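You operate a simulated robot arm through the tools that you are given. There is no shell and no other tool. Be economical: measure what you need, move in short steps, check, and stop when the job is done.

You run a simulated robot arm. Do the job below in one go: nothing can be reset, and whatever is moved stays where it is left.

## Task
Fill the yellow spout pack to the HIGH line and cap it.
Fine: It stays in the holder, spout aside, nothing spilt; the cap has the pack's colour. Where these are worked on the way, their far stop is far enough and under half their travel is too little: spout.
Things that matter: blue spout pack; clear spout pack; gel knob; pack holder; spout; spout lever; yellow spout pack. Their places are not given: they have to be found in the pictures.

It is judged by the outcome, as a careful person would: the job done as asked, and still so three seconds after it is handed in. It fails if anything else is knocked over, pushed out of place, dropped, spilled or broken. A push-on lid holds only when it is set on centred and level and pressed home; a screw cap is set on level and turned clockwise until tight.

## Robot
A 7-joint arm with a two-finger parallel gripper, fixed in place. Base frame: the origin is at the foot of the arm, x ahead of it, y to its left, z up; the work surface is at about z = 0.8. Lengths are in m, angles in rad, forces in N, time in s.
With the tool pointing down near the work surface it reaches from about 0.24 to 0.68 m from the base axis. Its first joint turns from -1.152 to 1.152 rad. Payload 2.4 kg.
The TCP is the grasp point between the finger pads, 0.03 m short of the fingertips. In the tool frame z runs along the fingers and y along their closing line. Largest opening 0.094 m; finger width 0.028, thickness 0.01; the body of the gripper, 0.05 by 0.096 m, starts 0.055 m behind the TCP.
Orientation is that of the tool frame in the base frame, as [roll, pitch, yaw] about the fixed x, y, z axes, in that order (R = Rz(yaw) Ry(pitch) Rx(roll)). With the fingers straight down and closing along the base's y, the tool's x points along the base's -x, its y along +y and its z along -z.

## Interface
- The arm moves only by the tool servo_tool. Its argument "targets" is text: rows parted by semicolons, each of 7 numbers parted by spaces: the shift along the tool's x, y, z in units of 50 mm (1.0 is 50 mm), then the turn, a rotation vector about the tool's x, y, z in units of 5 degrees (1.0 is 5 degrees), then the gripper command, from -1 (shut) to 1 (fully open), values between in proportion. In form: dx dy dz rx ry rz jaw; .... A call has 1 to 12 rows; each row shifts and turns the commanded pose from where the row before left it, along the tool's axes as they then stand. A call with a number of a shift or a turn outside -1 to 1 is refused whole. Each row takes 0.2 s and may step no farther than 0.05 m and 0.15 rad from the row before; otherwise, or with a gripper value out of range, the whole call is refused. A pose out of reach is approached as far as the arm can. The call stops where the force on the tool passes 70 N (or 10 N more than at its start, if that is more) or the arm is blocked; 0.2 s more then pass. Each finger travels about 0.153 m/s and halts on what it meets, pressing with about 39 N; the grip force reading is that of the motor and also rises with nothing between the fingers. The clock runs only during rows and for 0.2 s after the last one: add rows that do not move to give the fingers time. The reply holds the time, the measured pose of the TCP, the force on the tool along the base axes, the opening and the grip force, in the units named above and with some noise, with the torque about the TCP (base axes, N m) and any sound that the robot's microphone picked up.
- Cameras (640 x 400 px; columns grow to the right, rows downward): "scene" is fixed at [0.0531, 0.494, 1.4418]; the picture's right is [-0.53, -0.85, 0.00], its down [-0.51, 0.32, -0.80] and it looks along [0.68, -0.42, -0.60] (base axes); focal length 276 px, centre (320, 200). "wrist" rides on the gripper at [0.076, 0.014, -0.102] in the tool frame; the picture's right is [-0.18, 0.98, 0.00], its down [-0.75, -0.14, -0.64] and it looks along [-0.63, -0.12, 0.77] (tool axes); focal length 243 px, centre (320, 200).
- get_image(camera): a new picture of that camera. The clock stands still meanwhile.
- pixel_to_xyz(camera, pixels): for up to 12 pixels [column, row] of the newest picture of that camera ("zoom" is the newest enlarged one), the place [x, y, z] in the base frame of the surface seen there, good to about 0.002 m. The clock stands still meanwhile.
- zoom(camera, box): a new picture of the part [left, top, right, bottom] of that camera's present view, enlarged. The clock stands still meanwhile.
- hand_in(): hands the job in; it is judged then, once.

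Keep the steps short. Do not move on a guess: measure, check each grasp and each placing, and mend mistakes. In all there are 80 turns and 54 pictures (those below and enlarged ones count). Leave the gripper open and the arm clear of the work at the hand-in unless told otherwise, and finish with a single line.

The tools are called after "Call:" by a JSON object that holds its "op" and its "data". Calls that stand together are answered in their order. servo_tool: Moves the arm, as the interface text tells. Its arguments: {"type":"object","properties":{"targets":{"type":"string"}},"required":["targets"]} The other tools are called the same way: get_image (camera) takes a picture; pixel_to_xyz (camera, pixels) gives the place of the surface under pixels of a picture; zoom (camera, box) takes an enlarged picture of a part of a camera's view; hand_in () hands the job in.

At the start:

```text
clock: 0.0
ee_pos: [0.3649, 0.2682, 1.2283]
tcp_rot: [-3.141, 0.0, -3.141]
ft_force: [0.0, -0.5, 0.0]
moment: [0.01, -0.04, 0.03]
finger_gap: 0.094
grasp_force: 0.0
```

scene: 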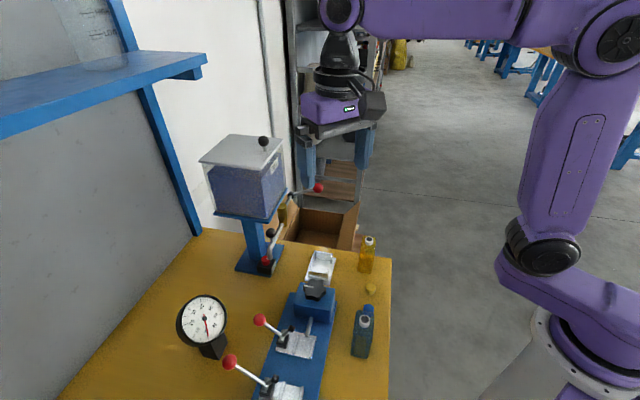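
wrist: 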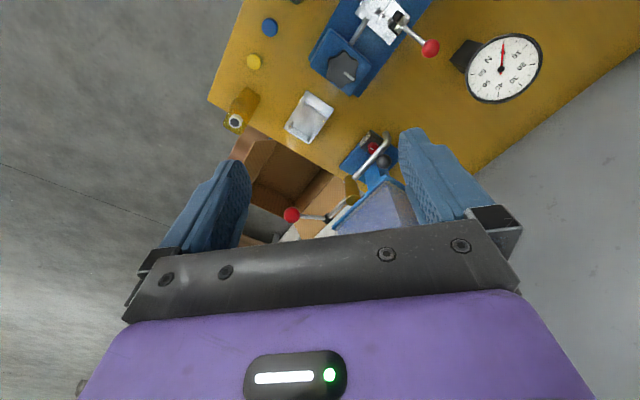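

I see a dispenser with a hopper, red-ball levers, a gauge, packs and caps. I'll enlarge the work area first.

Call:
{"op": "zoom", "data": {"camera": "scene", "box": [190, 120, 400, 280]}}

Call:
{"op": "zoom", "data": {"camera": "scene", "box": [170, 240, 400, 400]}}

Call:
{"op": "zoom", "data": {"camera": "wrist", "box": [200, 0, 480, 250]}}

```text
2.50 times, centred on (295, 200) of scene
```

zoom: 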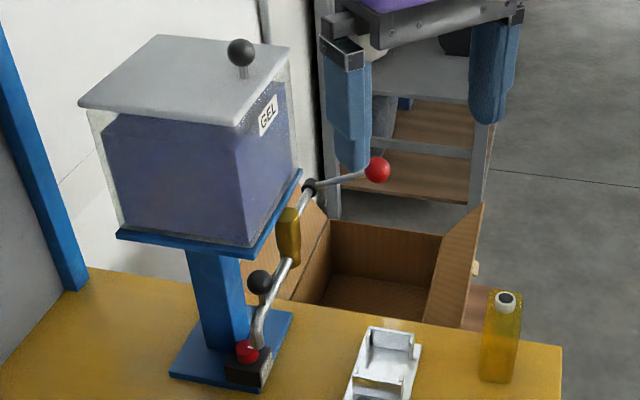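

```text
2.50 times, centred on (285, 320) of scene
```

zoom: 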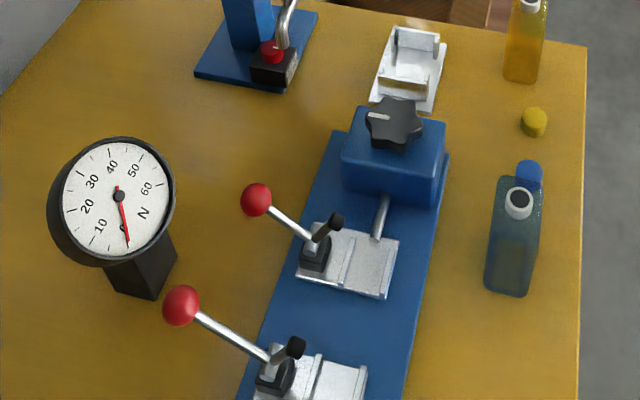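

```text
1.60 times, centred on (340, 125) of wrist
```

zoom: 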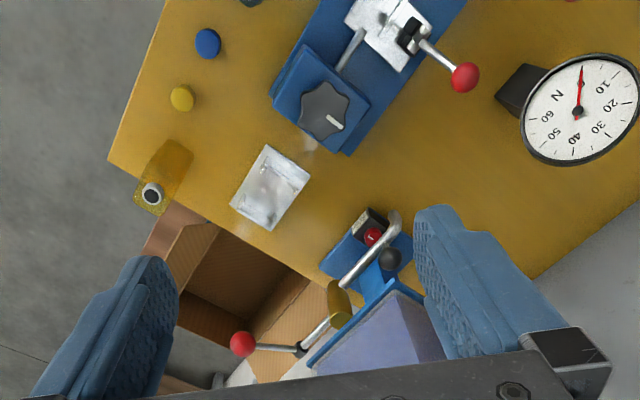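

I'll measure the main points from the scene picture.

Call:
{"op": "get_image", "data": {"camera": "scene"}}

Call:
{"op": "pixel_to_xyz", "data": {"camera": "scene", "pixels": [[318, 187], [271, 232], [267, 262], [287, 215], [263, 141], [369, 241], [370, 290], [365, 323], [370, 310], [320, 258], [318, 270], [315, 292]]}}

Call:
{"op": "pixel_to_xyz", "data": {"camera": "scene", "pixels": [[388, 262], [200, 240], [245, 210], [285, 225], [282, 240], [260, 320], [229, 361], [295, 344], [207, 310], [280, 190], [366, 268], [360, 345]]}}

```text
48 pictures are left
```

scene: 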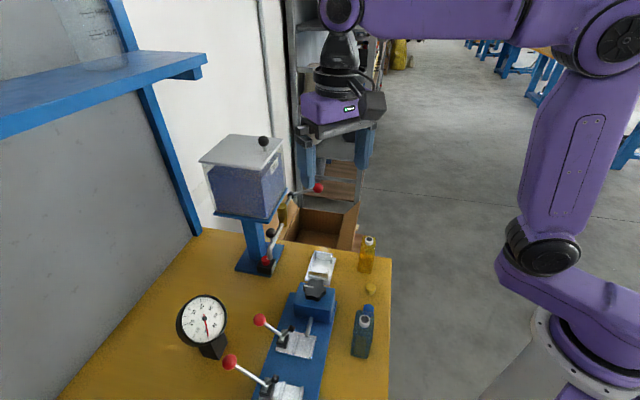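

```text
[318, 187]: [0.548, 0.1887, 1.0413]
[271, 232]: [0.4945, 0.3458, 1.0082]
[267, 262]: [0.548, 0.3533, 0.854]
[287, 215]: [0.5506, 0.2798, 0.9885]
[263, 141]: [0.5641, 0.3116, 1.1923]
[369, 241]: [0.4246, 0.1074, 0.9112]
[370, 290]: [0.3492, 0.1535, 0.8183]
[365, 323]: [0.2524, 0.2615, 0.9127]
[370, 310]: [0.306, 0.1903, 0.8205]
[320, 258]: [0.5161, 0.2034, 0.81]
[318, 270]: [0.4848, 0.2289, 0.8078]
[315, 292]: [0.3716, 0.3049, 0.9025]
```

```text
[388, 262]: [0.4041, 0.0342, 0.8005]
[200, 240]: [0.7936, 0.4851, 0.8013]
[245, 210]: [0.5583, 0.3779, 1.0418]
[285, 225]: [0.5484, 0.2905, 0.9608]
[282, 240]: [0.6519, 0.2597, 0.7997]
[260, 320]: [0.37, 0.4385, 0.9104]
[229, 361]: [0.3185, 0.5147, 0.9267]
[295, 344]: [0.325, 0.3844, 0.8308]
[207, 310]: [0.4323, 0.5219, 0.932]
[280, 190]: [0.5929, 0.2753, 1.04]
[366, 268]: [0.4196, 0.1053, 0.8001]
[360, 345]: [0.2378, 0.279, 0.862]
```

The holder (white cradle) is near (0.50, 0.21), the dispenser near (0.55, 0.33). I'll lower and back the hand a little for a closer wrist view.

Call:
{"op": "servo_tool", "data": {"targets": "0.325 -0.24 0.54 0 0 0 1;0.325 -0.24 0.54 0 0 0 1;0.325 -0.24 0.54 0 0 0 1;0.325 -0.24 0.54 0 0 0 1"}}

Call:
{"op": "get_image", "data": {"camera": "wrist"}}

Call:
{"op": "zoom", "data": {"camera": "scene", "box": [230, 170, 350, 280]}}

```text
clock: 1.0
ee_pos: [0.3011, 0.2189, 1.1199]
tcp_rot: [-3.141, 0.0, -3.141]
ft_force: [-0.2, 0.0, -0.5]
moment: [0.0, 0.01, 0.02]
finger_gap: 0.0941
grasp_force: 0.0
```

```text
47 pictures are left
```

wrist: 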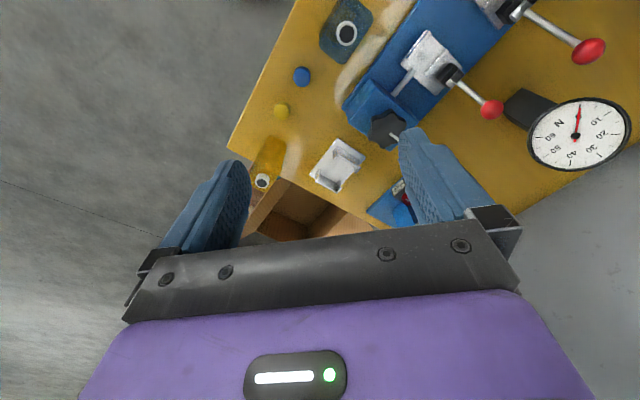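

```text
3.64 times, centred on (290, 225) of scene
```

zoom: 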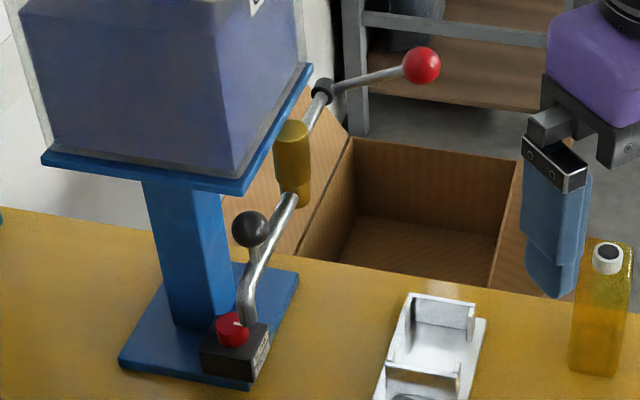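

The gold pivot carries the spout pipe and the red-ball lever; the red knob on the black box looks like the gel knob. I'll look closer at holder, packs and knob.

Call:
{"op": "zoom", "data": {"camera": "wrist", "box": [230, 60, 430, 210]}}

Call:
{"op": "zoom", "data": {"camera": "scene", "box": [290, 225, 390, 365]}}

Call:
{"op": "zoom", "data": {"camera": "scene", "box": [250, 225, 300, 280]}}

```text
2.67 times, centred on (330, 135) of wrist
```

zoom: 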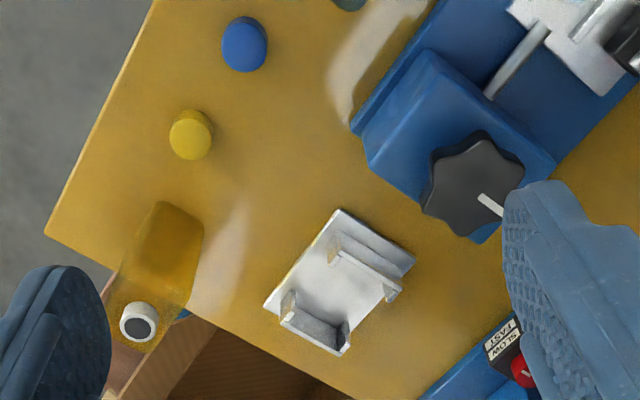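

```text
2.86 times, centred on (340, 295) of scene
```

zoom: 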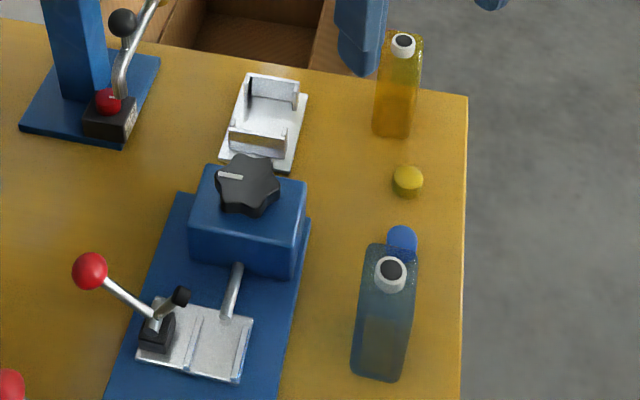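

```text
7.27 times, centred on (275, 252) of scene
```

zoom: 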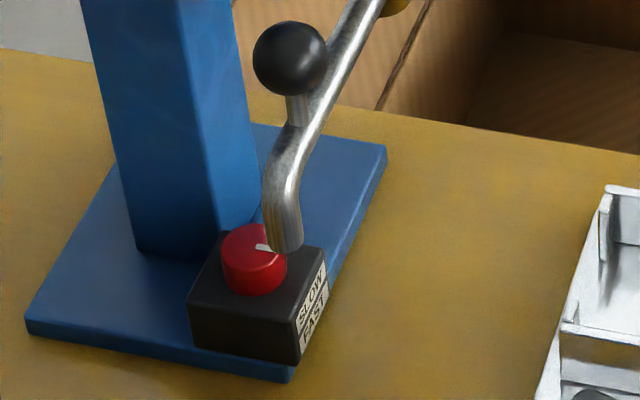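

Labels SLOW/FAST sit by the red knob. Next: measure the holder geometry and the yellow pack in the wrist view.

Call:
{"op": "zoom", "data": {"camera": "wrist", "box": [230, 120, 390, 220]}}

Call:
{"op": "pixel_to_xyz", "data": {"camera": "zoom", "pixels": [[438, 76], [324, 225], [520, 128], [432, 290], [430, 190], [136, 248], [190, 120], [485, 175], [425, 120], [350, 190], [425, 282], [180, 80]]}}

Call:
{"op": "pixel_to_xyz", "data": {"camera": "scene", "pixels": [[323, 262], [370, 241], [363, 256], [322, 253], [307, 273], [330, 282], [268, 233], [274, 254], [267, 260], [265, 250], [290, 192], [289, 212]]}}

```text
4.00 times, centred on (310, 170) of wrist
```

zoom: 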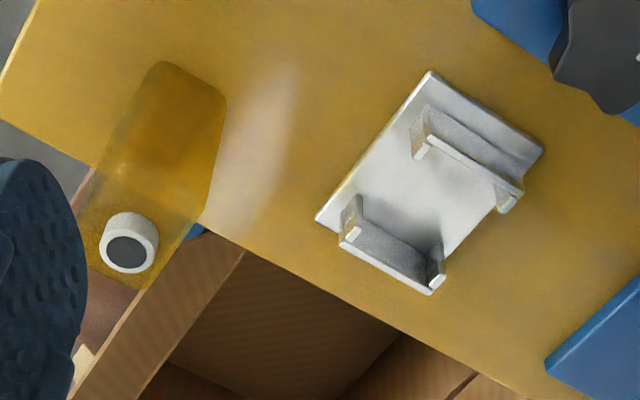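

```text
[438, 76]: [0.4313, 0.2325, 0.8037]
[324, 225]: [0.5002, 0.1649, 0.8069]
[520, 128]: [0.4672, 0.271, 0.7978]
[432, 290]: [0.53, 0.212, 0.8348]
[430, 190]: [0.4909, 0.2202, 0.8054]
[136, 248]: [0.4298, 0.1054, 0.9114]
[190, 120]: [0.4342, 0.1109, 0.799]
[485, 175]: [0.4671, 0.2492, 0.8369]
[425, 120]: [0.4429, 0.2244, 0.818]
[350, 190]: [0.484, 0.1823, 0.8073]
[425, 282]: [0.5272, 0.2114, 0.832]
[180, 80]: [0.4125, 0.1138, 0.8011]
```

```text
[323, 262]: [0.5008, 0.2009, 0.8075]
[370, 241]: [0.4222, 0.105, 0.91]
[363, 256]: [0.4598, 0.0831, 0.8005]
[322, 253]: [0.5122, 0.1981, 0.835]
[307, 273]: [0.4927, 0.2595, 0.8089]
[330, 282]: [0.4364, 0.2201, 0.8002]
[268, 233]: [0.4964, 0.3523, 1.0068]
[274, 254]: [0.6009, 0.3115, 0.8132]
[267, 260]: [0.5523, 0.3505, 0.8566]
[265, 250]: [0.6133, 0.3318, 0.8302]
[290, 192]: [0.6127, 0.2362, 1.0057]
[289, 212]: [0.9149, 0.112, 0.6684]
```

I'll zoom further to get the pocket corners and the pack outline.

Call:
{"op": "zoom", "data": {"camera": "wrist", "box": [304, 132, 372, 198]}}

Call:
{"op": "zoom", "data": {"camera": "scene", "box": [345, 225, 395, 305]}}

Call:
{"op": "pixel_to_xyz", "data": {"camera": "zoom", "pixels": [[255, 60], [340, 90], [345, 50], [260, 115], [320, 115], [260, 220], [315, 230], [340, 220]]}}

```text
6.06 times, centred on (338, 165) of wrist
```

zoom: 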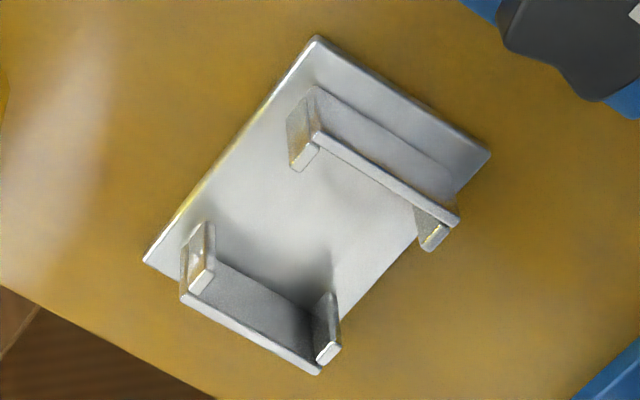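

```text
5.00 times, centred on (370, 265) of scene
```

zoom: 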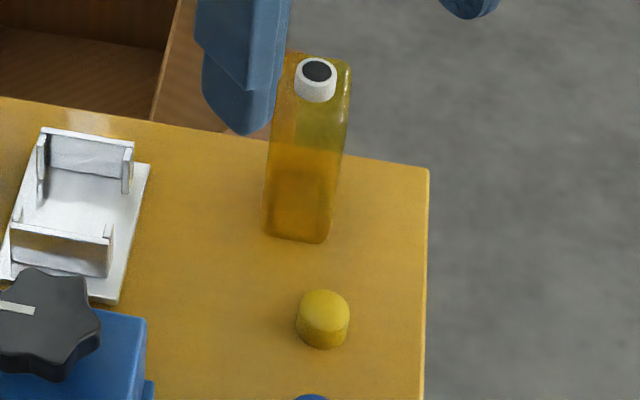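

```text
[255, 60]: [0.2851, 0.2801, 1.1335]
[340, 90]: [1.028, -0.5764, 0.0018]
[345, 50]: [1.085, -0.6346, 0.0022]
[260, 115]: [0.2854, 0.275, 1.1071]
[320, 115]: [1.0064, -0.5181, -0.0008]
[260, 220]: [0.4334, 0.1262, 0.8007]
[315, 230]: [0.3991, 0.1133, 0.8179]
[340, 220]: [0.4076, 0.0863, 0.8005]
```

I'll move the wrist camera close to the yellow pack for a view of its shape and HIGH line.

Call:
{"op": "servo_tool", "data": {"targets": "0 -0.7 0.6 0 0 0 1;0 -0.7 0.6 0 0 0 1;0 -0.7 0.6 0 0 0 1;0 -0.7 0.6 0 0 0 1"}}

Call:
{"op": "get_image", "data": {"camera": "wrist"}}

Call:
{"op": "zoom", "data": {"camera": "scene", "box": [230, 170, 350, 280]}}

```text
clock: 2.0
ee_pos: [0.301, 0.0795, 0.9999]
tcp_rot: [-3.141, 0.0, -3.139]
ft_force: [-0.6, 0.7, -0.2]
moment: [-0.02, 0.02, 0.04]
finger_gap: 0.0939
grasp_force: 0.0
```

```text
39 pictures are left
```

wrist: 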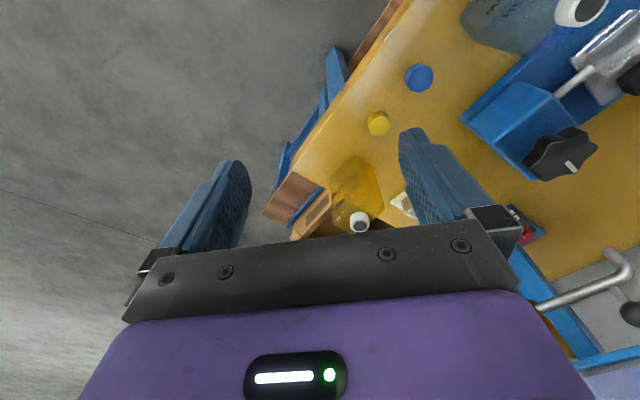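

```text
3.64 times, centred on (290, 225) of scene
```

zoom: 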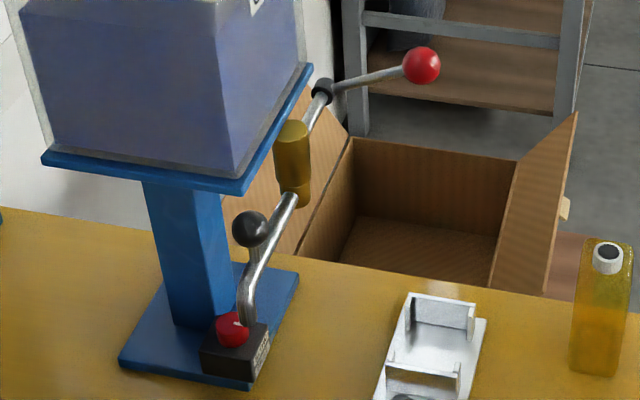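

Enlarging the yellow pack in the wrist view.

Call:
{"op": "zoom", "data": {"camera": "wrist", "box": [290, 130, 430, 240]}}

Call:
{"op": "pixel_to_xyz", "data": {"camera": "wrist", "pixels": [[360, 222], [359, 227], [344, 207], [336, 183], [358, 158], [378, 180], [384, 200], [379, 118], [378, 124], [347, 185], [365, 180]]}}

```text
3.64 times, centred on (360, 185) of wrist
```

zoom: 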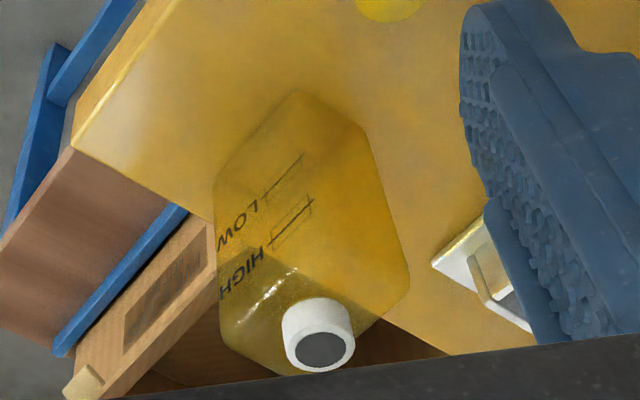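

```text
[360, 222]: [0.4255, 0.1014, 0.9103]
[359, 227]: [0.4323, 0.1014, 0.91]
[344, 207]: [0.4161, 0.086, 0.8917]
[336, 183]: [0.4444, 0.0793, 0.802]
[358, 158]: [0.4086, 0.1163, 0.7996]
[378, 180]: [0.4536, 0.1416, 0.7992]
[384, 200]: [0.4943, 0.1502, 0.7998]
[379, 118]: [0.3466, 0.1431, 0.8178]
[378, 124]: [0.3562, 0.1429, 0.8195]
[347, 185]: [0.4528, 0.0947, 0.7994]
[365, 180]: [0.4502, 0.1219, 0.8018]
```

Found: the yellow pack has LOW and HIGH marks, spout centred at about (0.429, 0.1015, 0.91), and its long side already lies along the holder's long direction (~-45°). Next I measure the dispenser parts.

Call:
{"op": "get_image", "data": {"camera": "scene"}}

Call:
{"op": "pixel_to_xyz", "data": {"camera": "scene", "pixels": [[288.4, 200.8], [302.4, 191.5], [290.5, 195.3], [282.3, 207.1], [283.7, 223.6], [274.1, 237.4], [269.6, 256], [271.2, 245.6], [265.3, 260.5], [270.5, 232], [317.7, 187.9], [268, 221.5]]}}

Call:
{"op": "pixel_to_xyz", "data": {"camera": "scene", "pixels": [[306, 175], [299.5, 192.3], [295, 193.5], [286, 219], [278, 231], [263, 266], [257, 268], [270, 269], [275, 196], [284, 173], [262, 140], [312, 189]]}}

```text
36 pictures are left
```

scene: 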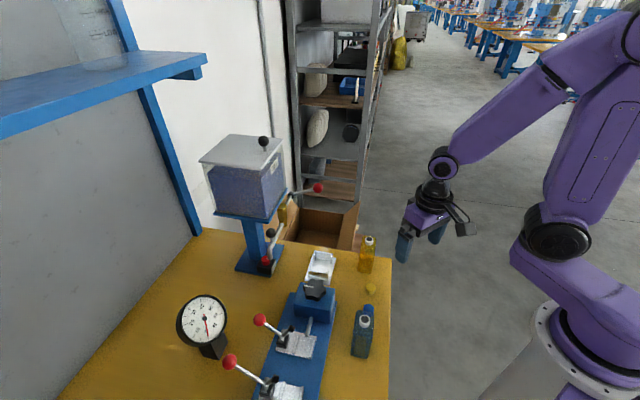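

```text
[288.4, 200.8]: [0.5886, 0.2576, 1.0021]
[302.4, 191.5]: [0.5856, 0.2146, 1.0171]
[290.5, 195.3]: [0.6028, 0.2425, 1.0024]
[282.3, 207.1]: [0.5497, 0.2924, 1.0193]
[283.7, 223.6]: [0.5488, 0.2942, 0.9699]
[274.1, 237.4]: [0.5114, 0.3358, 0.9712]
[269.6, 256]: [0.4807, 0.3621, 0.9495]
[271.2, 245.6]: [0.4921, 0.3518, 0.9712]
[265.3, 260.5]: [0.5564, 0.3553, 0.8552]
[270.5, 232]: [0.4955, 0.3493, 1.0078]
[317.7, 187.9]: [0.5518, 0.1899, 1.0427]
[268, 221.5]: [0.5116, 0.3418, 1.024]
```

```text
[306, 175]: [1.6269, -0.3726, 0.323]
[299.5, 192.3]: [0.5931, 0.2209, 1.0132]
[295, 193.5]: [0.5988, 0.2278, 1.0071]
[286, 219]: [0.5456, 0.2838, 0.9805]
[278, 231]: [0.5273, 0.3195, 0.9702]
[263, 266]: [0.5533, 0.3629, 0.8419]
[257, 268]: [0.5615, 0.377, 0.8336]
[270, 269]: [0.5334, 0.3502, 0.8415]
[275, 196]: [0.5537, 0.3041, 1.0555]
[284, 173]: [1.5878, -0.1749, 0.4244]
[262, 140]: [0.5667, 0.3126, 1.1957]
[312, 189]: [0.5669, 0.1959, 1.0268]
```

Measured: the pivot (gold) is near (0.554, 0.288); the spout tip is at (0.481, 0.362, 0.945), one ~0.104 m arm from the pivot; and the holder (0.486, 0.214) is the same distance away, so the spout swings 90° over it. Now I turn the hand 45° to close across the pack's thin side.

Call:
{"op": "servo_tool", "data": {"targets": "0 0 0 0 0 1 1;0 0 0 0 0 1 1;0 0 0 0 0 1 1;0 0 0 0 0 1 1;0 0 0 0 0 1 1;0 0 0 0 0 1 1;0 0 0 0 0 1 1;0 0 0 0 0 1 1;0 0 0 0 0 1 1"}}

Call:
{"op": "get_image", "data": {"camera": "wrist"}}

```text
clock: 4.0
ee_pos: [0.3002, 0.0811, 0.999]
tcp_rot: [3.141, 0.001, 2.354]
ft_force: [-1.2, 0.0, -0.5]
moment: [0.02, 0.02, 0.02]
finger_gap: 0.0941
grasp_force: 0.0
```

```text
35 pictures are left
```

wrist: 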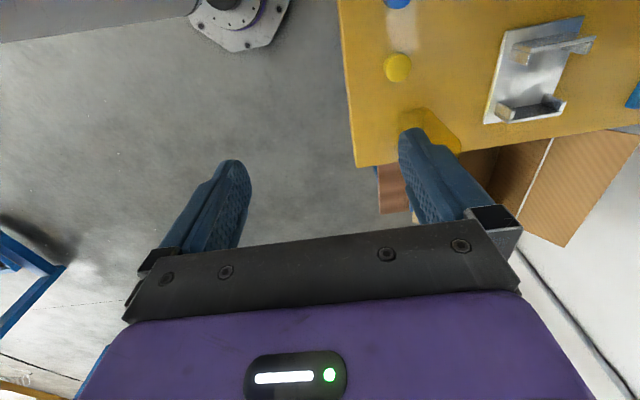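

The hand is turned. Now moving above the yellow pack at (0.430, 0.101), still high.

Call:
{"op": "servo_tool", "data": {"targets": "-0.517 0.708 0 0 0 0 1;-0.517 0.708 0 0 0 0 1;-0.517 0.708 0 0 0 0 1;0 0 0 0 0 0 1"}}

Call:
{"op": "get_image", "data": {"camera": "wrist"}}

Call:
{"op": "zoom", "data": {"camera": "scene", "box": [290, 160, 410, 310]}}

```text
clock: 5.0
ee_pos: [0.4318, 0.0989, 0.9989]
tcp_rot: [-3.141, 0.001, 2.356]
ft_force: [-0.3, -0.9, -0.2]
moment: [-0.01, 0.0, 0.0]
finger_gap: 0.094
grasp_force: 0.2
```

```text
34 pictures are left
```

wrist: 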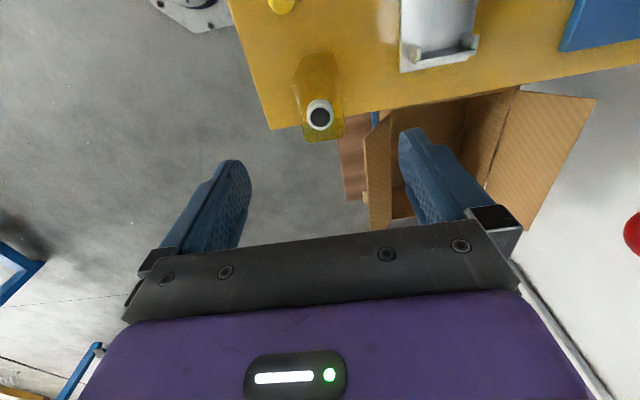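

```text
2.67 times, centred on (350, 235) of scene
```

zoom: 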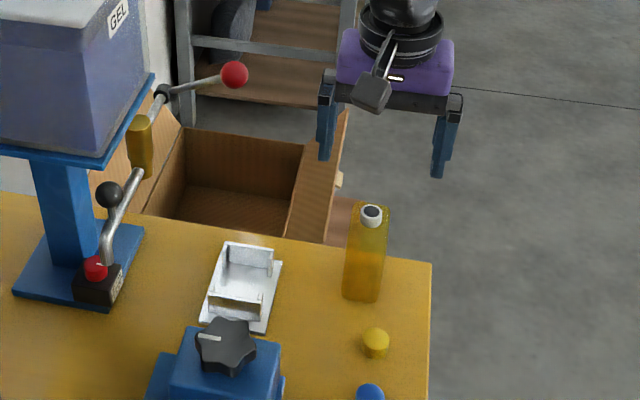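

The pack is between the fingers in view. I check the spout rim position in this picture before going down.

Call:
{"op": "pixel_to_xyz", "data": {"camera": "wrist", "pixels": [[320, 104], [320, 129], [309, 116], [332, 116], [463, 10], [470, 40], [404, 50]]}}

Call:
{"op": "zoom", "data": {"camera": "wrist", "box": [270, 40, 370, 150]}}

```text
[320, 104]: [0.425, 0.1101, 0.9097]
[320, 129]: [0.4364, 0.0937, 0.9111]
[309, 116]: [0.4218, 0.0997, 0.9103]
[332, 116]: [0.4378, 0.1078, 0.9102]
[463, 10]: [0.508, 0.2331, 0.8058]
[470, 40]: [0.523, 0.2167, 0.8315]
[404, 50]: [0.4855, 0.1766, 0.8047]
```

```text
3.64 times, centred on (320, 95) of wrist
```

zoom: 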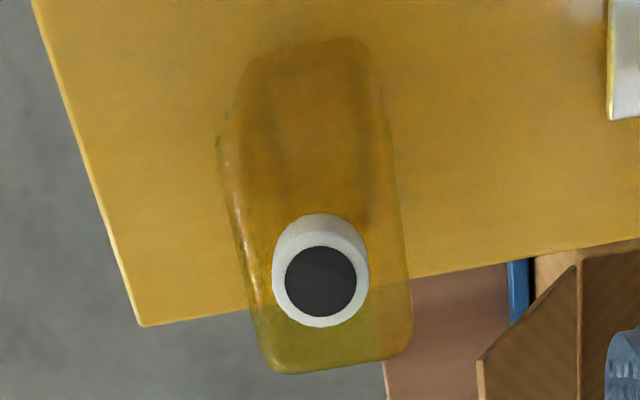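

Rim centre is ≈ (0.4305, 0.102). I fine-shift and descend to z ≈ 0.872 (tips above 0.84), jaws open.

Call:
{"op": "servo_tool", "data": {"targets": "0.12 0.03 0 0 0 0 1;0 0 0.85 0 0 0 1;0 0 0.85 0 0 0 1;0 0 0.84 0 0 0 1;0 0 0 0 0 0 1"}}

Call:
{"op": "zoom", "data": {"camera": "scene", "box": [290, 160, 410, 310]}}

```text
clock: 6.2
ee_pos: [0.4274, 0.1041, 0.8707]
tcp_rot: [3.141, -0.001, 2.356]
ft_force: [0.0, 0.1, -0.8]
moment: [0.02, -0.02, -0.01]
finger_gap: 0.094
grasp_force: 0.1
```

```text
2.67 times, centred on (350, 235) of scene
```

zoom: 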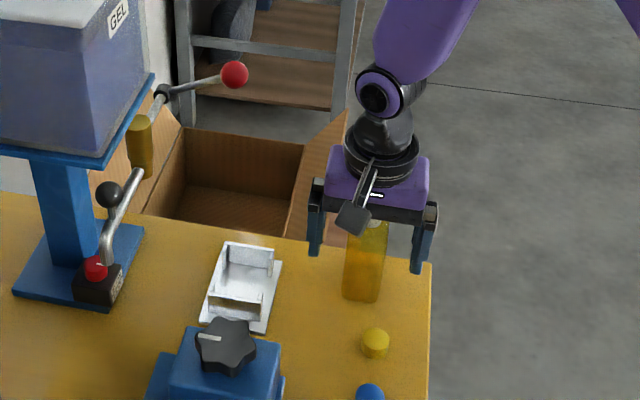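

Fingers straddle the pack. Closing gently.

Call:
{"op": "servo_tool", "data": {"targets": "0 0 0 0 0 0 0.2;0 0 0 0 0 0 -0.1;0 0 0 0 0 0 -0.3;0 0 0 0 0 0 -0.5;0 0 0 0 0 0 -0.5"}}

```text
clock: 7.4
ee_pos: [0.4272, 0.1054, 0.8715]
tcp_rot: [-3.142, 0.0, 2.358]
ft_force: [0.4, 0.1, -0.1]
moment: [0.04, 0.02, 0.02]
finger_gap: 0.0436
grasp_force: 39.3
```

Gripped at 43.6 mm. Lifting 60 mm and re-measuring the holder from here.

Call:
{"op": "servo_tool", "data": {"targets": "0 0 -0.4 0 0 0 -0.5;0 0 -0.8 0 0 0 -0.5;0.7 0 0 0 0 0 -0.5;0 0 0 0 0 0 -0.5"}}

Call:
{"op": "get_image", "data": {"camera": "wrist"}}

Call:
{"op": "zoom", "data": {"camera": "wrist", "box": [400, 20, 560, 120]}}

```text
clock: 8.4
ee_pos: [0.4036, 0.131, 0.9353]
tcp_rot: [3.141, 0.0, 2.357]
ft_force: [-0.3, 0.5, -1.4]
moment: [0.01, -0.03, -0.02]
finger_gap: 0.0434
grasp_force: 39.5
```

```text
30 pictures are left
```

wrist: 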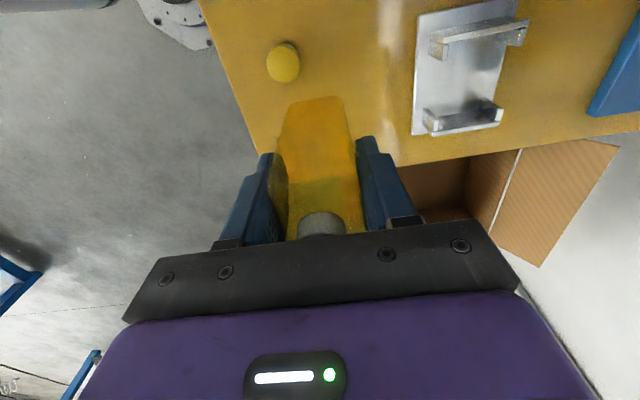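

```text
4.00 times, centred on (480, 70) of wrist
```

zoom: 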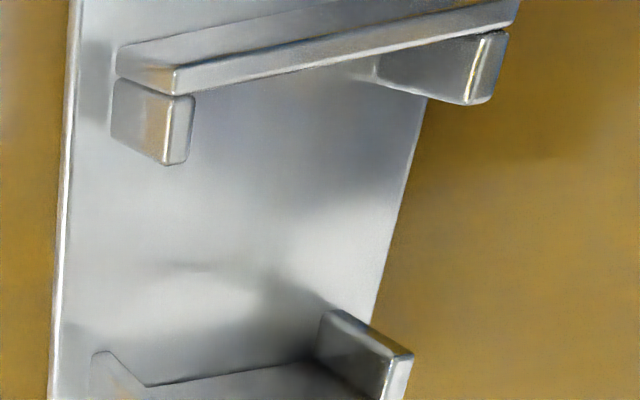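

The pack hangs upright. I measure the cradle's wall tops precisely from here.

Call:
{"op": "zoom", "data": {"camera": "wrist", "box": [410, 10, 534, 140]}}

Call:
{"op": "pixel_to_xyz", "data": {"camera": "zoom", "pixels": [[210, 128], [440, 70], [212, 160], [196, 374], [390, 335], [380, 300], [172, 330], [300, 350]]}}

```text
3.08 times, centred on (472, 75) of wrist
```

zoom: 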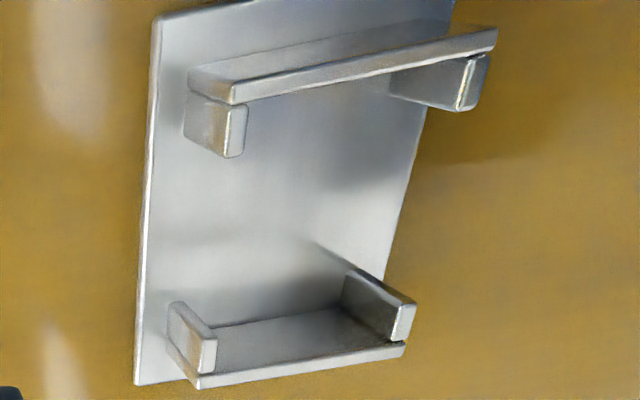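

```text
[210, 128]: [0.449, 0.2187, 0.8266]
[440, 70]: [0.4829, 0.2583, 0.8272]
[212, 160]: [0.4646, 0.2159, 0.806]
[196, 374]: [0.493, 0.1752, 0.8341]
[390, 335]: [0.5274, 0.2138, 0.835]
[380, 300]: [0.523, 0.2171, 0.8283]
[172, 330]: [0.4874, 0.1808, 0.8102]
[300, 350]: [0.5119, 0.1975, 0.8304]
```

The cradle pocket is ≈47 mm × 65 mm inside, its centre +121 mm along tool y and +3 mm along tool x from the TCP. Moving the pack above it at this height.

Call:
{"op": "servo_tool", "data": {"targets": "0.146 0.6 0 0 0 0 -0.5;0 0.8 0 0 0 0 -0.5;0 0.7 0 0 0 0 -0.5;0 0.328 0 0 0 0 -0.5;0 0 0 0 0 0 -0.5"}}

Call:
{"op": "get_image", "data": {"camera": "wrist"}}

Call:
{"op": "zoom", "data": {"camera": "scene", "box": [240, 150, 380, 320]}}

```text
clock: 9.6
ee_pos: [0.4825, 0.223, 0.9313]
tcp_rot: [3.141, 0.001, 2.357]
ft_force: [0.5, 0.5, -1.1]
moment: [0.02, 0.01, 0.01]
finger_gap: 0.0434
grasp_force: 39.3
```

```text
27 pictures are left
```

wrist: 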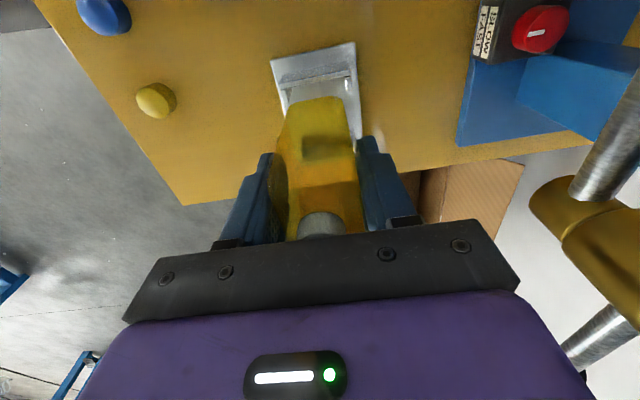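

```text
2.35 times, centred on (310, 235) of scene
```

zoom: 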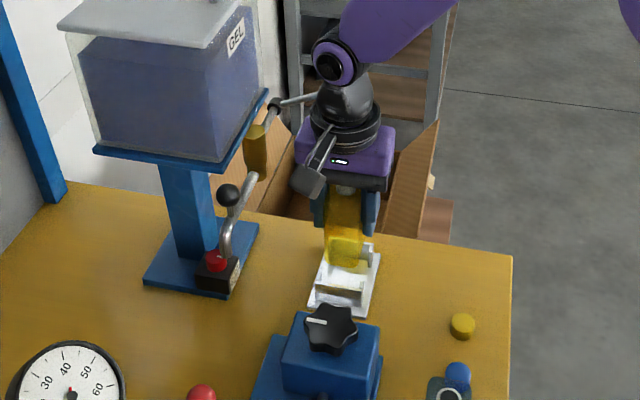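

The pack is above the cradle. I check alignment closely.

Call:
{"op": "zoom", "data": {"camera": "wrist", "box": [255, 35, 385, 145]}}

Call:
{"op": "pixel_to_xyz", "data": {"camera": "zoom", "pixels": [[130, 190], [490, 140], [320, 160], [320, 195], [330, 240]]}}

```text
3.64 times, centred on (320, 90) of wrist
```

zoom: 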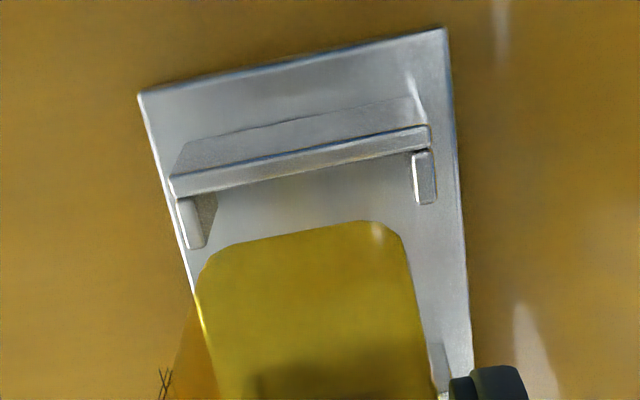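

```text
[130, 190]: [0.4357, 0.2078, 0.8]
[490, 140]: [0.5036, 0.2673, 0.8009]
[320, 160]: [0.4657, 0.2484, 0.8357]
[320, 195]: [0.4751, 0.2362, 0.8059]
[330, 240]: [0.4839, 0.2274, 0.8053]
```

Alignment is within 1 mm in both directions (pocket centre y' ≈ 0.0005). Lowering slowly to the holder floor.

Call:
{"op": "servo_tool", "data": {"targets": "0 0 0.4 0 0 0 -0.5;0 0 0.4 0 0 0 -0.5;0 0 0.15 0 0 0 -0.5;0 0 0.07 0 0 0 -0.5;0 0 0 0 0 0 -0.5"}}

Call:
{"op": "zoom", "data": {"camera": "scene", "box": [260, 200, 360, 310]}}

```text
clock: 10.8
ee_pos: [0.4818, 0.2213, 0.8818]
tcp_rot: [3.141, -0.001, 2.357]
ft_force: [0.0, -0.5, -1.0]
moment: [-0.01, 0.0, 0.02]
finger_gap: 0.0432
grasp_force: 38.9
```

```text
3.64 times, centred on (310, 255) of scene
```

zoom: 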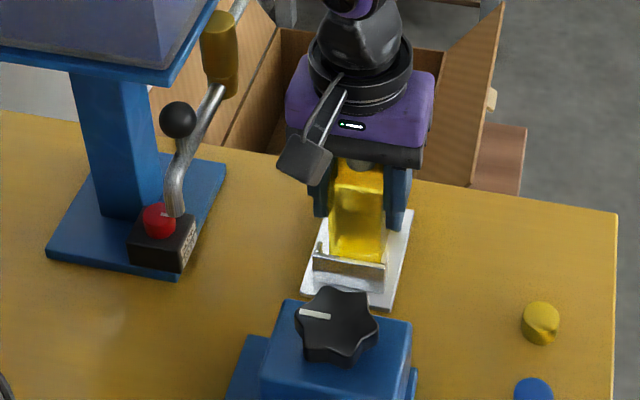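

The pack has entered the cradle without contact force. I lower the last millimetres until it rests.

Call:
{"op": "servo_tool", "data": {"targets": "0 0 0.03 0 0 0 -0.5;0 0 0.03 0 0 0 -0.5;0 0 0 0 0 0 -0.5"}}

```text
clock: 11.6
ee_pos: [0.4829, 0.2221, 0.8788]
tcp_rot: [3.141, 0.0, 2.356]
ft_force: [0.2, 0.6, -0.8]
moment: [-0.01, 0.01, 0.01]
finger_gap: 0.0434
grasp_force: 38.6
```

Call:
{"op": "servo_tool", "data": {"targets": "0 0 0.03 0 0 0 -0.5;0 0 0.02 0 0 0 -0.5;0 0 0 0 0 0 -0.5"}}

```text
clock: 12.4
ee_pos: [0.4825, 0.2231, 0.8771]
tcp_rot: [3.139, 0.002, 2.356]
ft_force: [-3.4, -2.5, 15.6]
moment: [-0.18, 0.22, -0.02]
finger_gap: 0.0434
grasp_force: 38.9
```

Resting on the floor (15 N). Releasing and lifting straight up.

Call:
{"op": "servo_tool", "data": {"targets": "0 0 0 0 0 0 -0.1;0 0 0 0 0 0 0.3;0 0 0 0 0 0 0.3;0 0 -0.6 0 0 0 0.3;0 0 -0.7 0 0 0 0.3;0 0 -0.8 0 0 0 0.3;0 0 0 0 0 0 0.3"}}

Call:
{"op": "get_image", "data": {"camera": "wrist"}}

```text
clock: 14.0
ee_pos: [0.4821, 0.222, 0.9813]
tcp_rot: [-3.141, 0.0, 2.357]
ft_force: [0.0, 0.3, -0.5]
moment: [-0.03, -0.01, -0.01]
finger_gap: 0.0612
grasp_force: 0.1
```

```text
23 pictures are left
```

wrist: 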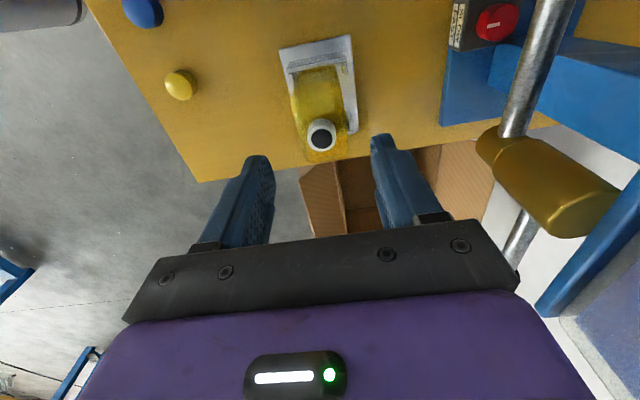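

The pack stands in the cradle. I measure its spout rim and read the red knob's pointer.

Call:
{"op": "pixel_to_xyz", "data": {"camera": "wrist", "pixels": [[320, 123], [322, 148], [309, 136], [335, 133], [495, 22], [513, 18], [480, 22], [497, 4], [497, 38]]}}

Call:
{"op": "zoom", "data": {"camera": "wrist", "box": [440, 0, 560, 75]}}

```text
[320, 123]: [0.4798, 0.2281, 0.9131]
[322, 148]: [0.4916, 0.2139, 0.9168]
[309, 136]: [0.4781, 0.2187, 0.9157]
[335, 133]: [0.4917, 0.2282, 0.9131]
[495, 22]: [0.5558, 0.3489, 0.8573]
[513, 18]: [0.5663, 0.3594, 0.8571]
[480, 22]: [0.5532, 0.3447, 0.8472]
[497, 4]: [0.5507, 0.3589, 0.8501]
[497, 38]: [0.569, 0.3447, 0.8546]
```

```text
5.33 times, centred on (500, 38) of wrist
```

zoom: 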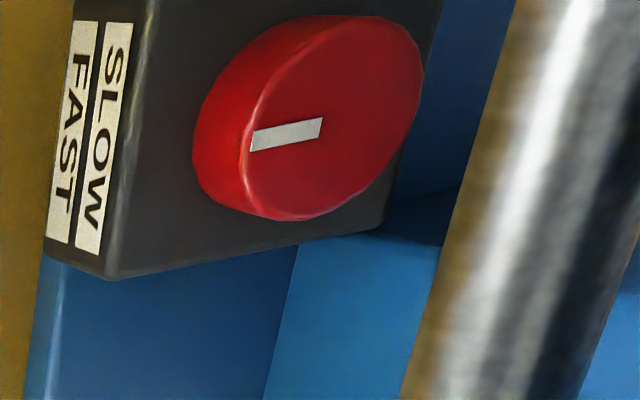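

Pack rim centre ≈ (0.4855, 0.222, 0.915). The red knob carries SLOW/FAST labels. Next I bring the closed fingers around behind the spout nozzle (0.484, 0.361), passing on its outer side.

Call:
{"op": "servo_tool", "data": {"targets": "0.785 0 0 0 0 0 0;0.785 0 0 0 0 0 -0.6;0.785 0 0 0 0 0 -1;0.785 0 0 0 0 0 -1;0 0.85 0 0 0 0 -1;0 0.85 0 0 0 0 -1;0 0.84 0 0 0 0 -1;0 0 0 0 0 0 -1"}}

Call:
{"op": "get_image", "data": {"camera": "wrist"}}

Call:
{"op": "zoom", "data": {"camera": "scene", "box": [200, 140, 360, 300]}}

```text
clock: 15.8
ee_pos: [0.4627, 0.4218, 0.9819]
tcp_rot: [3.14, 0.0, 2.358]
ft_force: [-0.9, -0.2, -0.1]
moment: [-0.01, -0.02, -0.01]
finger_gap: 0.0
grasp_force: 33.0
```

```text
21 pictures are left
```

wrist: 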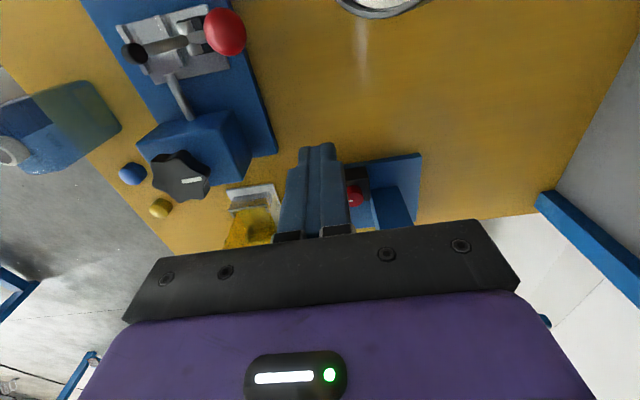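

```text
2.50 times, centred on (280, 220) of scene
```

zoom: 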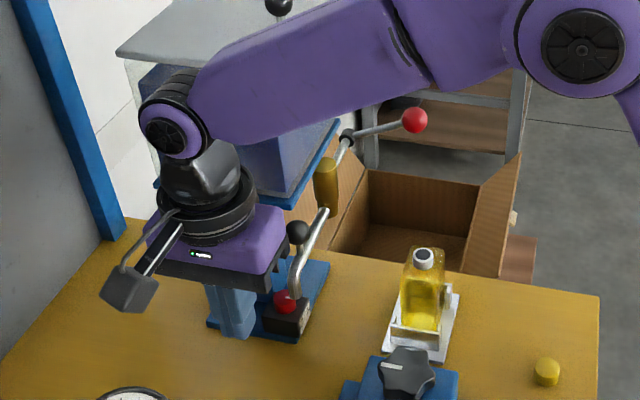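

The finger is beyond the nozzle. I slide in behind it and start pushing along the arc, first part only (≈30°).

Call:
{"op": "servo_tool", "data": {"targets": "-0.5 0 0.1 0 0 0 -1;-0.52 0 0 0 0 0 -1;0 -0.24 0 0 0 0 -1;-0.02 -0.27 0 0 0 0 -1;-0.02 -0.27 0 0 0 0 -1;-0.09 -0.25 0 0 0 0 -1;-0.09 -0.25 0 0 0 0 -1;0 0 0 0 0 0 -1"}}

Call:
{"op": "zoom", "data": {"camera": "scene", "box": [200, 140, 360, 300]}}

```text
clock: 17.6
ee_pos: [0.4605, 0.331, 0.977]
tcp_rot: [3.141, 0.0, 2.354]
ft_force: [-0.3, 0.9, 0.1]
moment: [0.0, 0.02, 0.0]
finger_gap: 0.0001
grasp_force: 33.5
```

```text
2.50 times, centred on (280, 220) of scene
```

zoom: 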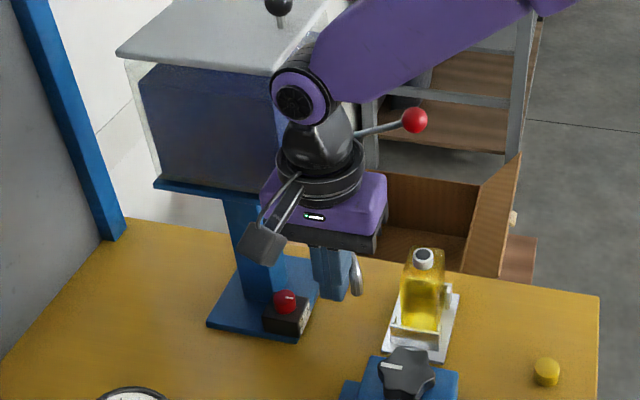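

The spout follows the finger and the red lever stayed still, so the lever is the valve. Continuing the swing toward the pack.

Call:
{"op": "servo_tool", "data": {"targets": "-0.06 -0.22 0 0 0 0 -1;-0.06 -0.22 0 0 0 0 -1;-0.2 -0.26 0 0 0 0 -1;-0.2 -0.26 0 0 0 0 -1;-0.25 -0.12 0 0 0 0 -1;-0.25 -0.12 0 0 0 0 -1;-0.2 -0.04 0 0 0 0 -1;-0.15 -0.03 0 0 0 0 -1;0 0 0 0 0 0 -1"}}

Call:
{"op": "zoom", "data": {"camera": "scene", "box": [240, 170, 360, 290]}}

```text
clock: 19.6
ee_pos: [0.464, 0.2404, 0.9778]
tcp_rot: [3.141, 0.0, 2.355]
ft_force: [0.5, -1.1, -0.2]
moment: [0.01, 0.0, -0.03]
finger_gap: 0.0
grasp_force: 33.1
```

```text
3.33 times, centred on (300, 230) of scene
```

zoom: 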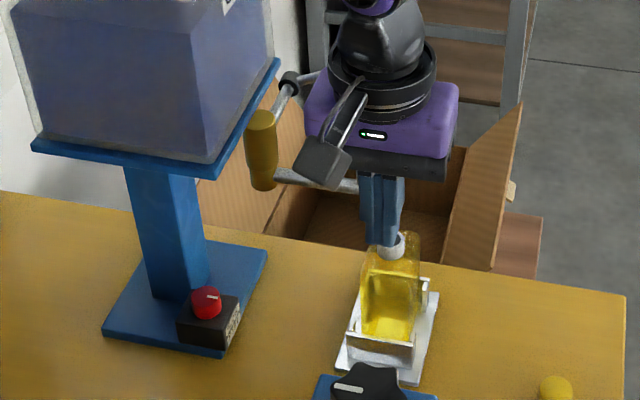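

Near the pack. Nudging on until the stop is felt.

Call:
{"op": "servo_tool", "data": {"targets": "-0.1 0 0 0 0 0 -1;-0.08 0 0 0 0 0 -1;0 0 0 0 0 0 -1"}}

Call:
{"op": "get_image", "data": {"camera": "wrist"}}

```text
clock: 20.4
ee_pos: [0.4709, 0.2337, 0.9764]
tcp_rot: [3.141, -0.001, 2.355]
ft_force: [-0.7, 0.3, 0.2]
moment: [0.01, 0.02, -0.01]
finger_gap: 0.0003
grasp_force: 33.3
```

```text
17 pictures are left
```

wrist: 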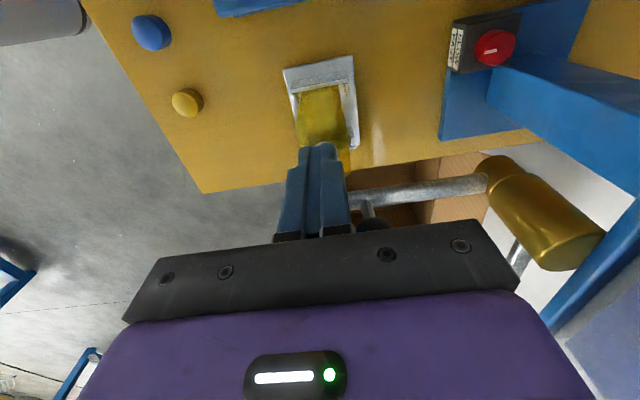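

No stop felt yet; a little further.

Call:
{"op": "servo_tool", "data": {"targets": "-0.06 0 0 0 0 0 -1;-0.06 0 0 0 0 0 -1;0 0 0 0 0 0 -1"}}

```text
clock: 21.2
ee_pos: [0.4723, 0.2317, 0.9758]
tcp_rot: [-3.138, -0.003, 2.358]
ft_force: [-17.8, 7.6, 0.1]
moment: [0.02, 0.25, -0.01]
finger_gap: 0.0002
grasp_force: 32.6
```

Force of ~19 N: the stop is reached. Backing off to look at nozzle over mouth.

Call:
{"op": "servo_tool", "data": {"targets": "0.6 0 0 0 0 0 -1;0.9 0 0 0 0 0 -1;0.5 0 0 0 0 0 -1;0 0 0 0 0 0 -1"}}

Call:
{"op": "zoom", "data": {"camera": "wrist", "box": [250, 90, 550, 290]}}

Call:
{"op": "zoom", "data": {"camera": "scene", "box": [250, 170, 370, 290]}}

```text
clock: 22.2
ee_pos: [0.404, 0.3014, 0.9759]
tcp_rot: [3.141, -0.001, 2.357]
ft_force: [-0.3, -0.3, 0.4]
moment: [0.0, -0.03, -0.02]
finger_gap: 0.0
grasp_force: 32.7
```

```text
2.00 times, centred on (400, 190) of wrist
```

zoom: 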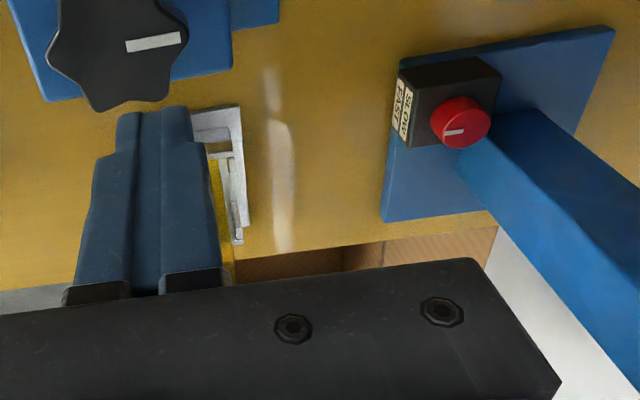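

```text
3.33 times, centred on (310, 230) of scene
```

zoom: 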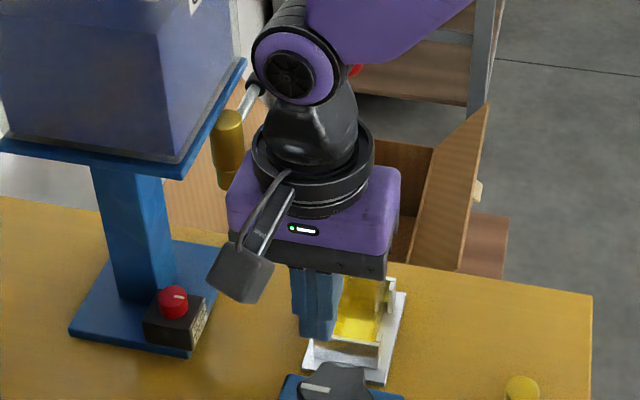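

The view is blocked by the fingers from here, so I'll move on: rise, turn the hand 90° the other way (to grip the red lever ball across its swing plane).

Call:
{"op": "servo_tool", "data": {"targets": "0 0 -0.95 0 0 0 -1;0 0 -0.95 0 0 0 -1;0 0 -0.95 0 0 0 -1;0 0 0 0 0 -1 -1;0 0 0 0 0 -1 -1;0 0 0 0 0 -1 -1;0 0 0 0 0 -1 -1;0 0 0 0 0 -1 -1;0 0 0 0 0 -1 -1;0 0 0 0 0 -1 -1;0 0 0 0 0 -1 -1;0 0 0 0 0 -1 -1"}}

Call:
{"op": "servo_tool", "data": {"targets": "0 0 0 0 0 -1 -1;0 0 0 0 0 -1 -1;0 0 0 0 0 -1 -1;0 0 0 0 0 -1 -1;0 0 0 0 0 -1 -1;0 0 0 0 0 -1 -1;0 0 0 0 0 -1 0;0 0 0 0 0 -1 0.1;0 0 0 0 0 -1 0.1;0 0 0 0 0 0 0.1"}}

```text
clock: 24.8
ee_pos: [0.4043, 0.3014, 1.1187]
tcp_rot: [-3.14, 0.0, -3.14]
ft_force: [0.2, 1.0, 1.0]
moment: [-0.02, -0.02, 0.0]
finger_gap: 0.0
grasp_force: 33.3
```

```text
clock: 27.0
ee_pos: [0.4019, 0.3005, 1.1188]
tcp_rot: [-3.141, 0.001, -2.356]
ft_force: [0.1, 0.4, -0.1]
moment: [0.0, 0.0, -0.02]
finger_gap: 0.0519
grasp_force: 0.0
```

Turned. Moving over the red ball, still above it (tips at 1.089).

Call:
{"op": "servo_tool", "data": {"targets": "-0.13 -0.95 0 0 0 0 0.1;-0.13 -0.95 0 0 0 0 0.1;-0.13 -0.95 0 0 0 0 0.1;-0.13 -0.95 0 0 0 0 0.1;0 0 0 0 0 0 0.1"}}

Call:
{"op": "get_image", "data": {"camera": "wrist"}}

Call:
{"op": "get_image", "data": {"camera": "scene"}}

```text
clock: 28.2
ee_pos: [0.559, 0.1828, 1.119]
tcp_rot: [3.14, 0.001, -2.357]
ft_force: [-0.6, -0.1, 0.2]
moment: [0.0, 0.02, -0.04]
finger_gap: 0.0518
grasp_force: 0.0
```

```text
14 pictures are left
```

wrist: 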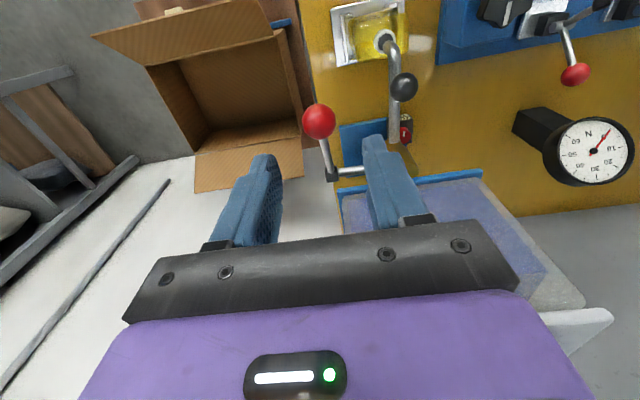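

```text
13 pictures are left
```

scene: 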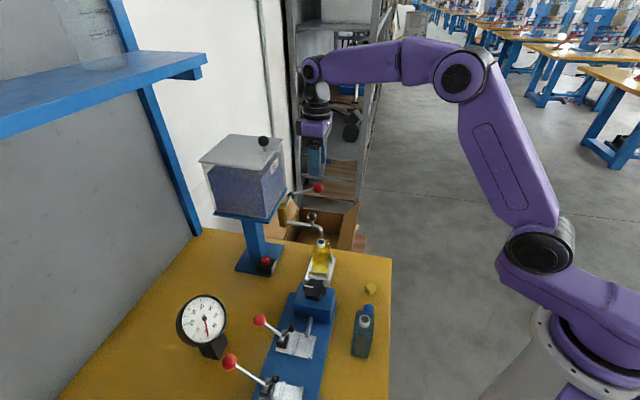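

The wrist view now shows the nozzle right at the pack's mouth (385, 42) and the red lever ball at (319, 121). Measuring these.

Call:
{"op": "pixel_to_xyz", "data": {"camera": "wrist", "pixels": [[319, 121], [319, 110], [332, 172], [325, 150], [390, 48], [378, 42], [386, 34], [392, 36], [402, 87], [384, 54]]}}

Call:
{"op": "zoom", "data": {"camera": "wrist", "box": [300, 0, 440, 100]}}

Call:
{"op": "pixel_to_xyz", "data": {"camera": "scene", "pixels": [[322, 232], [322, 240], [321, 243], [316, 242], [326, 242]]}}

```text
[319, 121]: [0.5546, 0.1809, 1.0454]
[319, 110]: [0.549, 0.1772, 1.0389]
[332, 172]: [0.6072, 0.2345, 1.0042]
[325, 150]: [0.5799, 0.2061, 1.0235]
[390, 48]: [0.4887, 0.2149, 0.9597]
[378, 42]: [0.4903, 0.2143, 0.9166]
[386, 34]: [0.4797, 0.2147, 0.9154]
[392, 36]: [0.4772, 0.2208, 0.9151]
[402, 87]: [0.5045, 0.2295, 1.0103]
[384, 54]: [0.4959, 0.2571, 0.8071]
```

```text
4.00 times, centred on (370, 50) of wrist
```

zoom: 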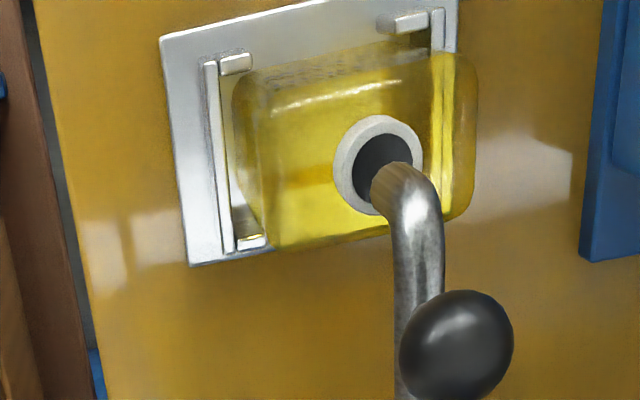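

```text
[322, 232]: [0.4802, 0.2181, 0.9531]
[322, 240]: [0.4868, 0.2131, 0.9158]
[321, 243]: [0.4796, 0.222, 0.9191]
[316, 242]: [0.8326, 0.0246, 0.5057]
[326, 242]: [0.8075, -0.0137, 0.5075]
```

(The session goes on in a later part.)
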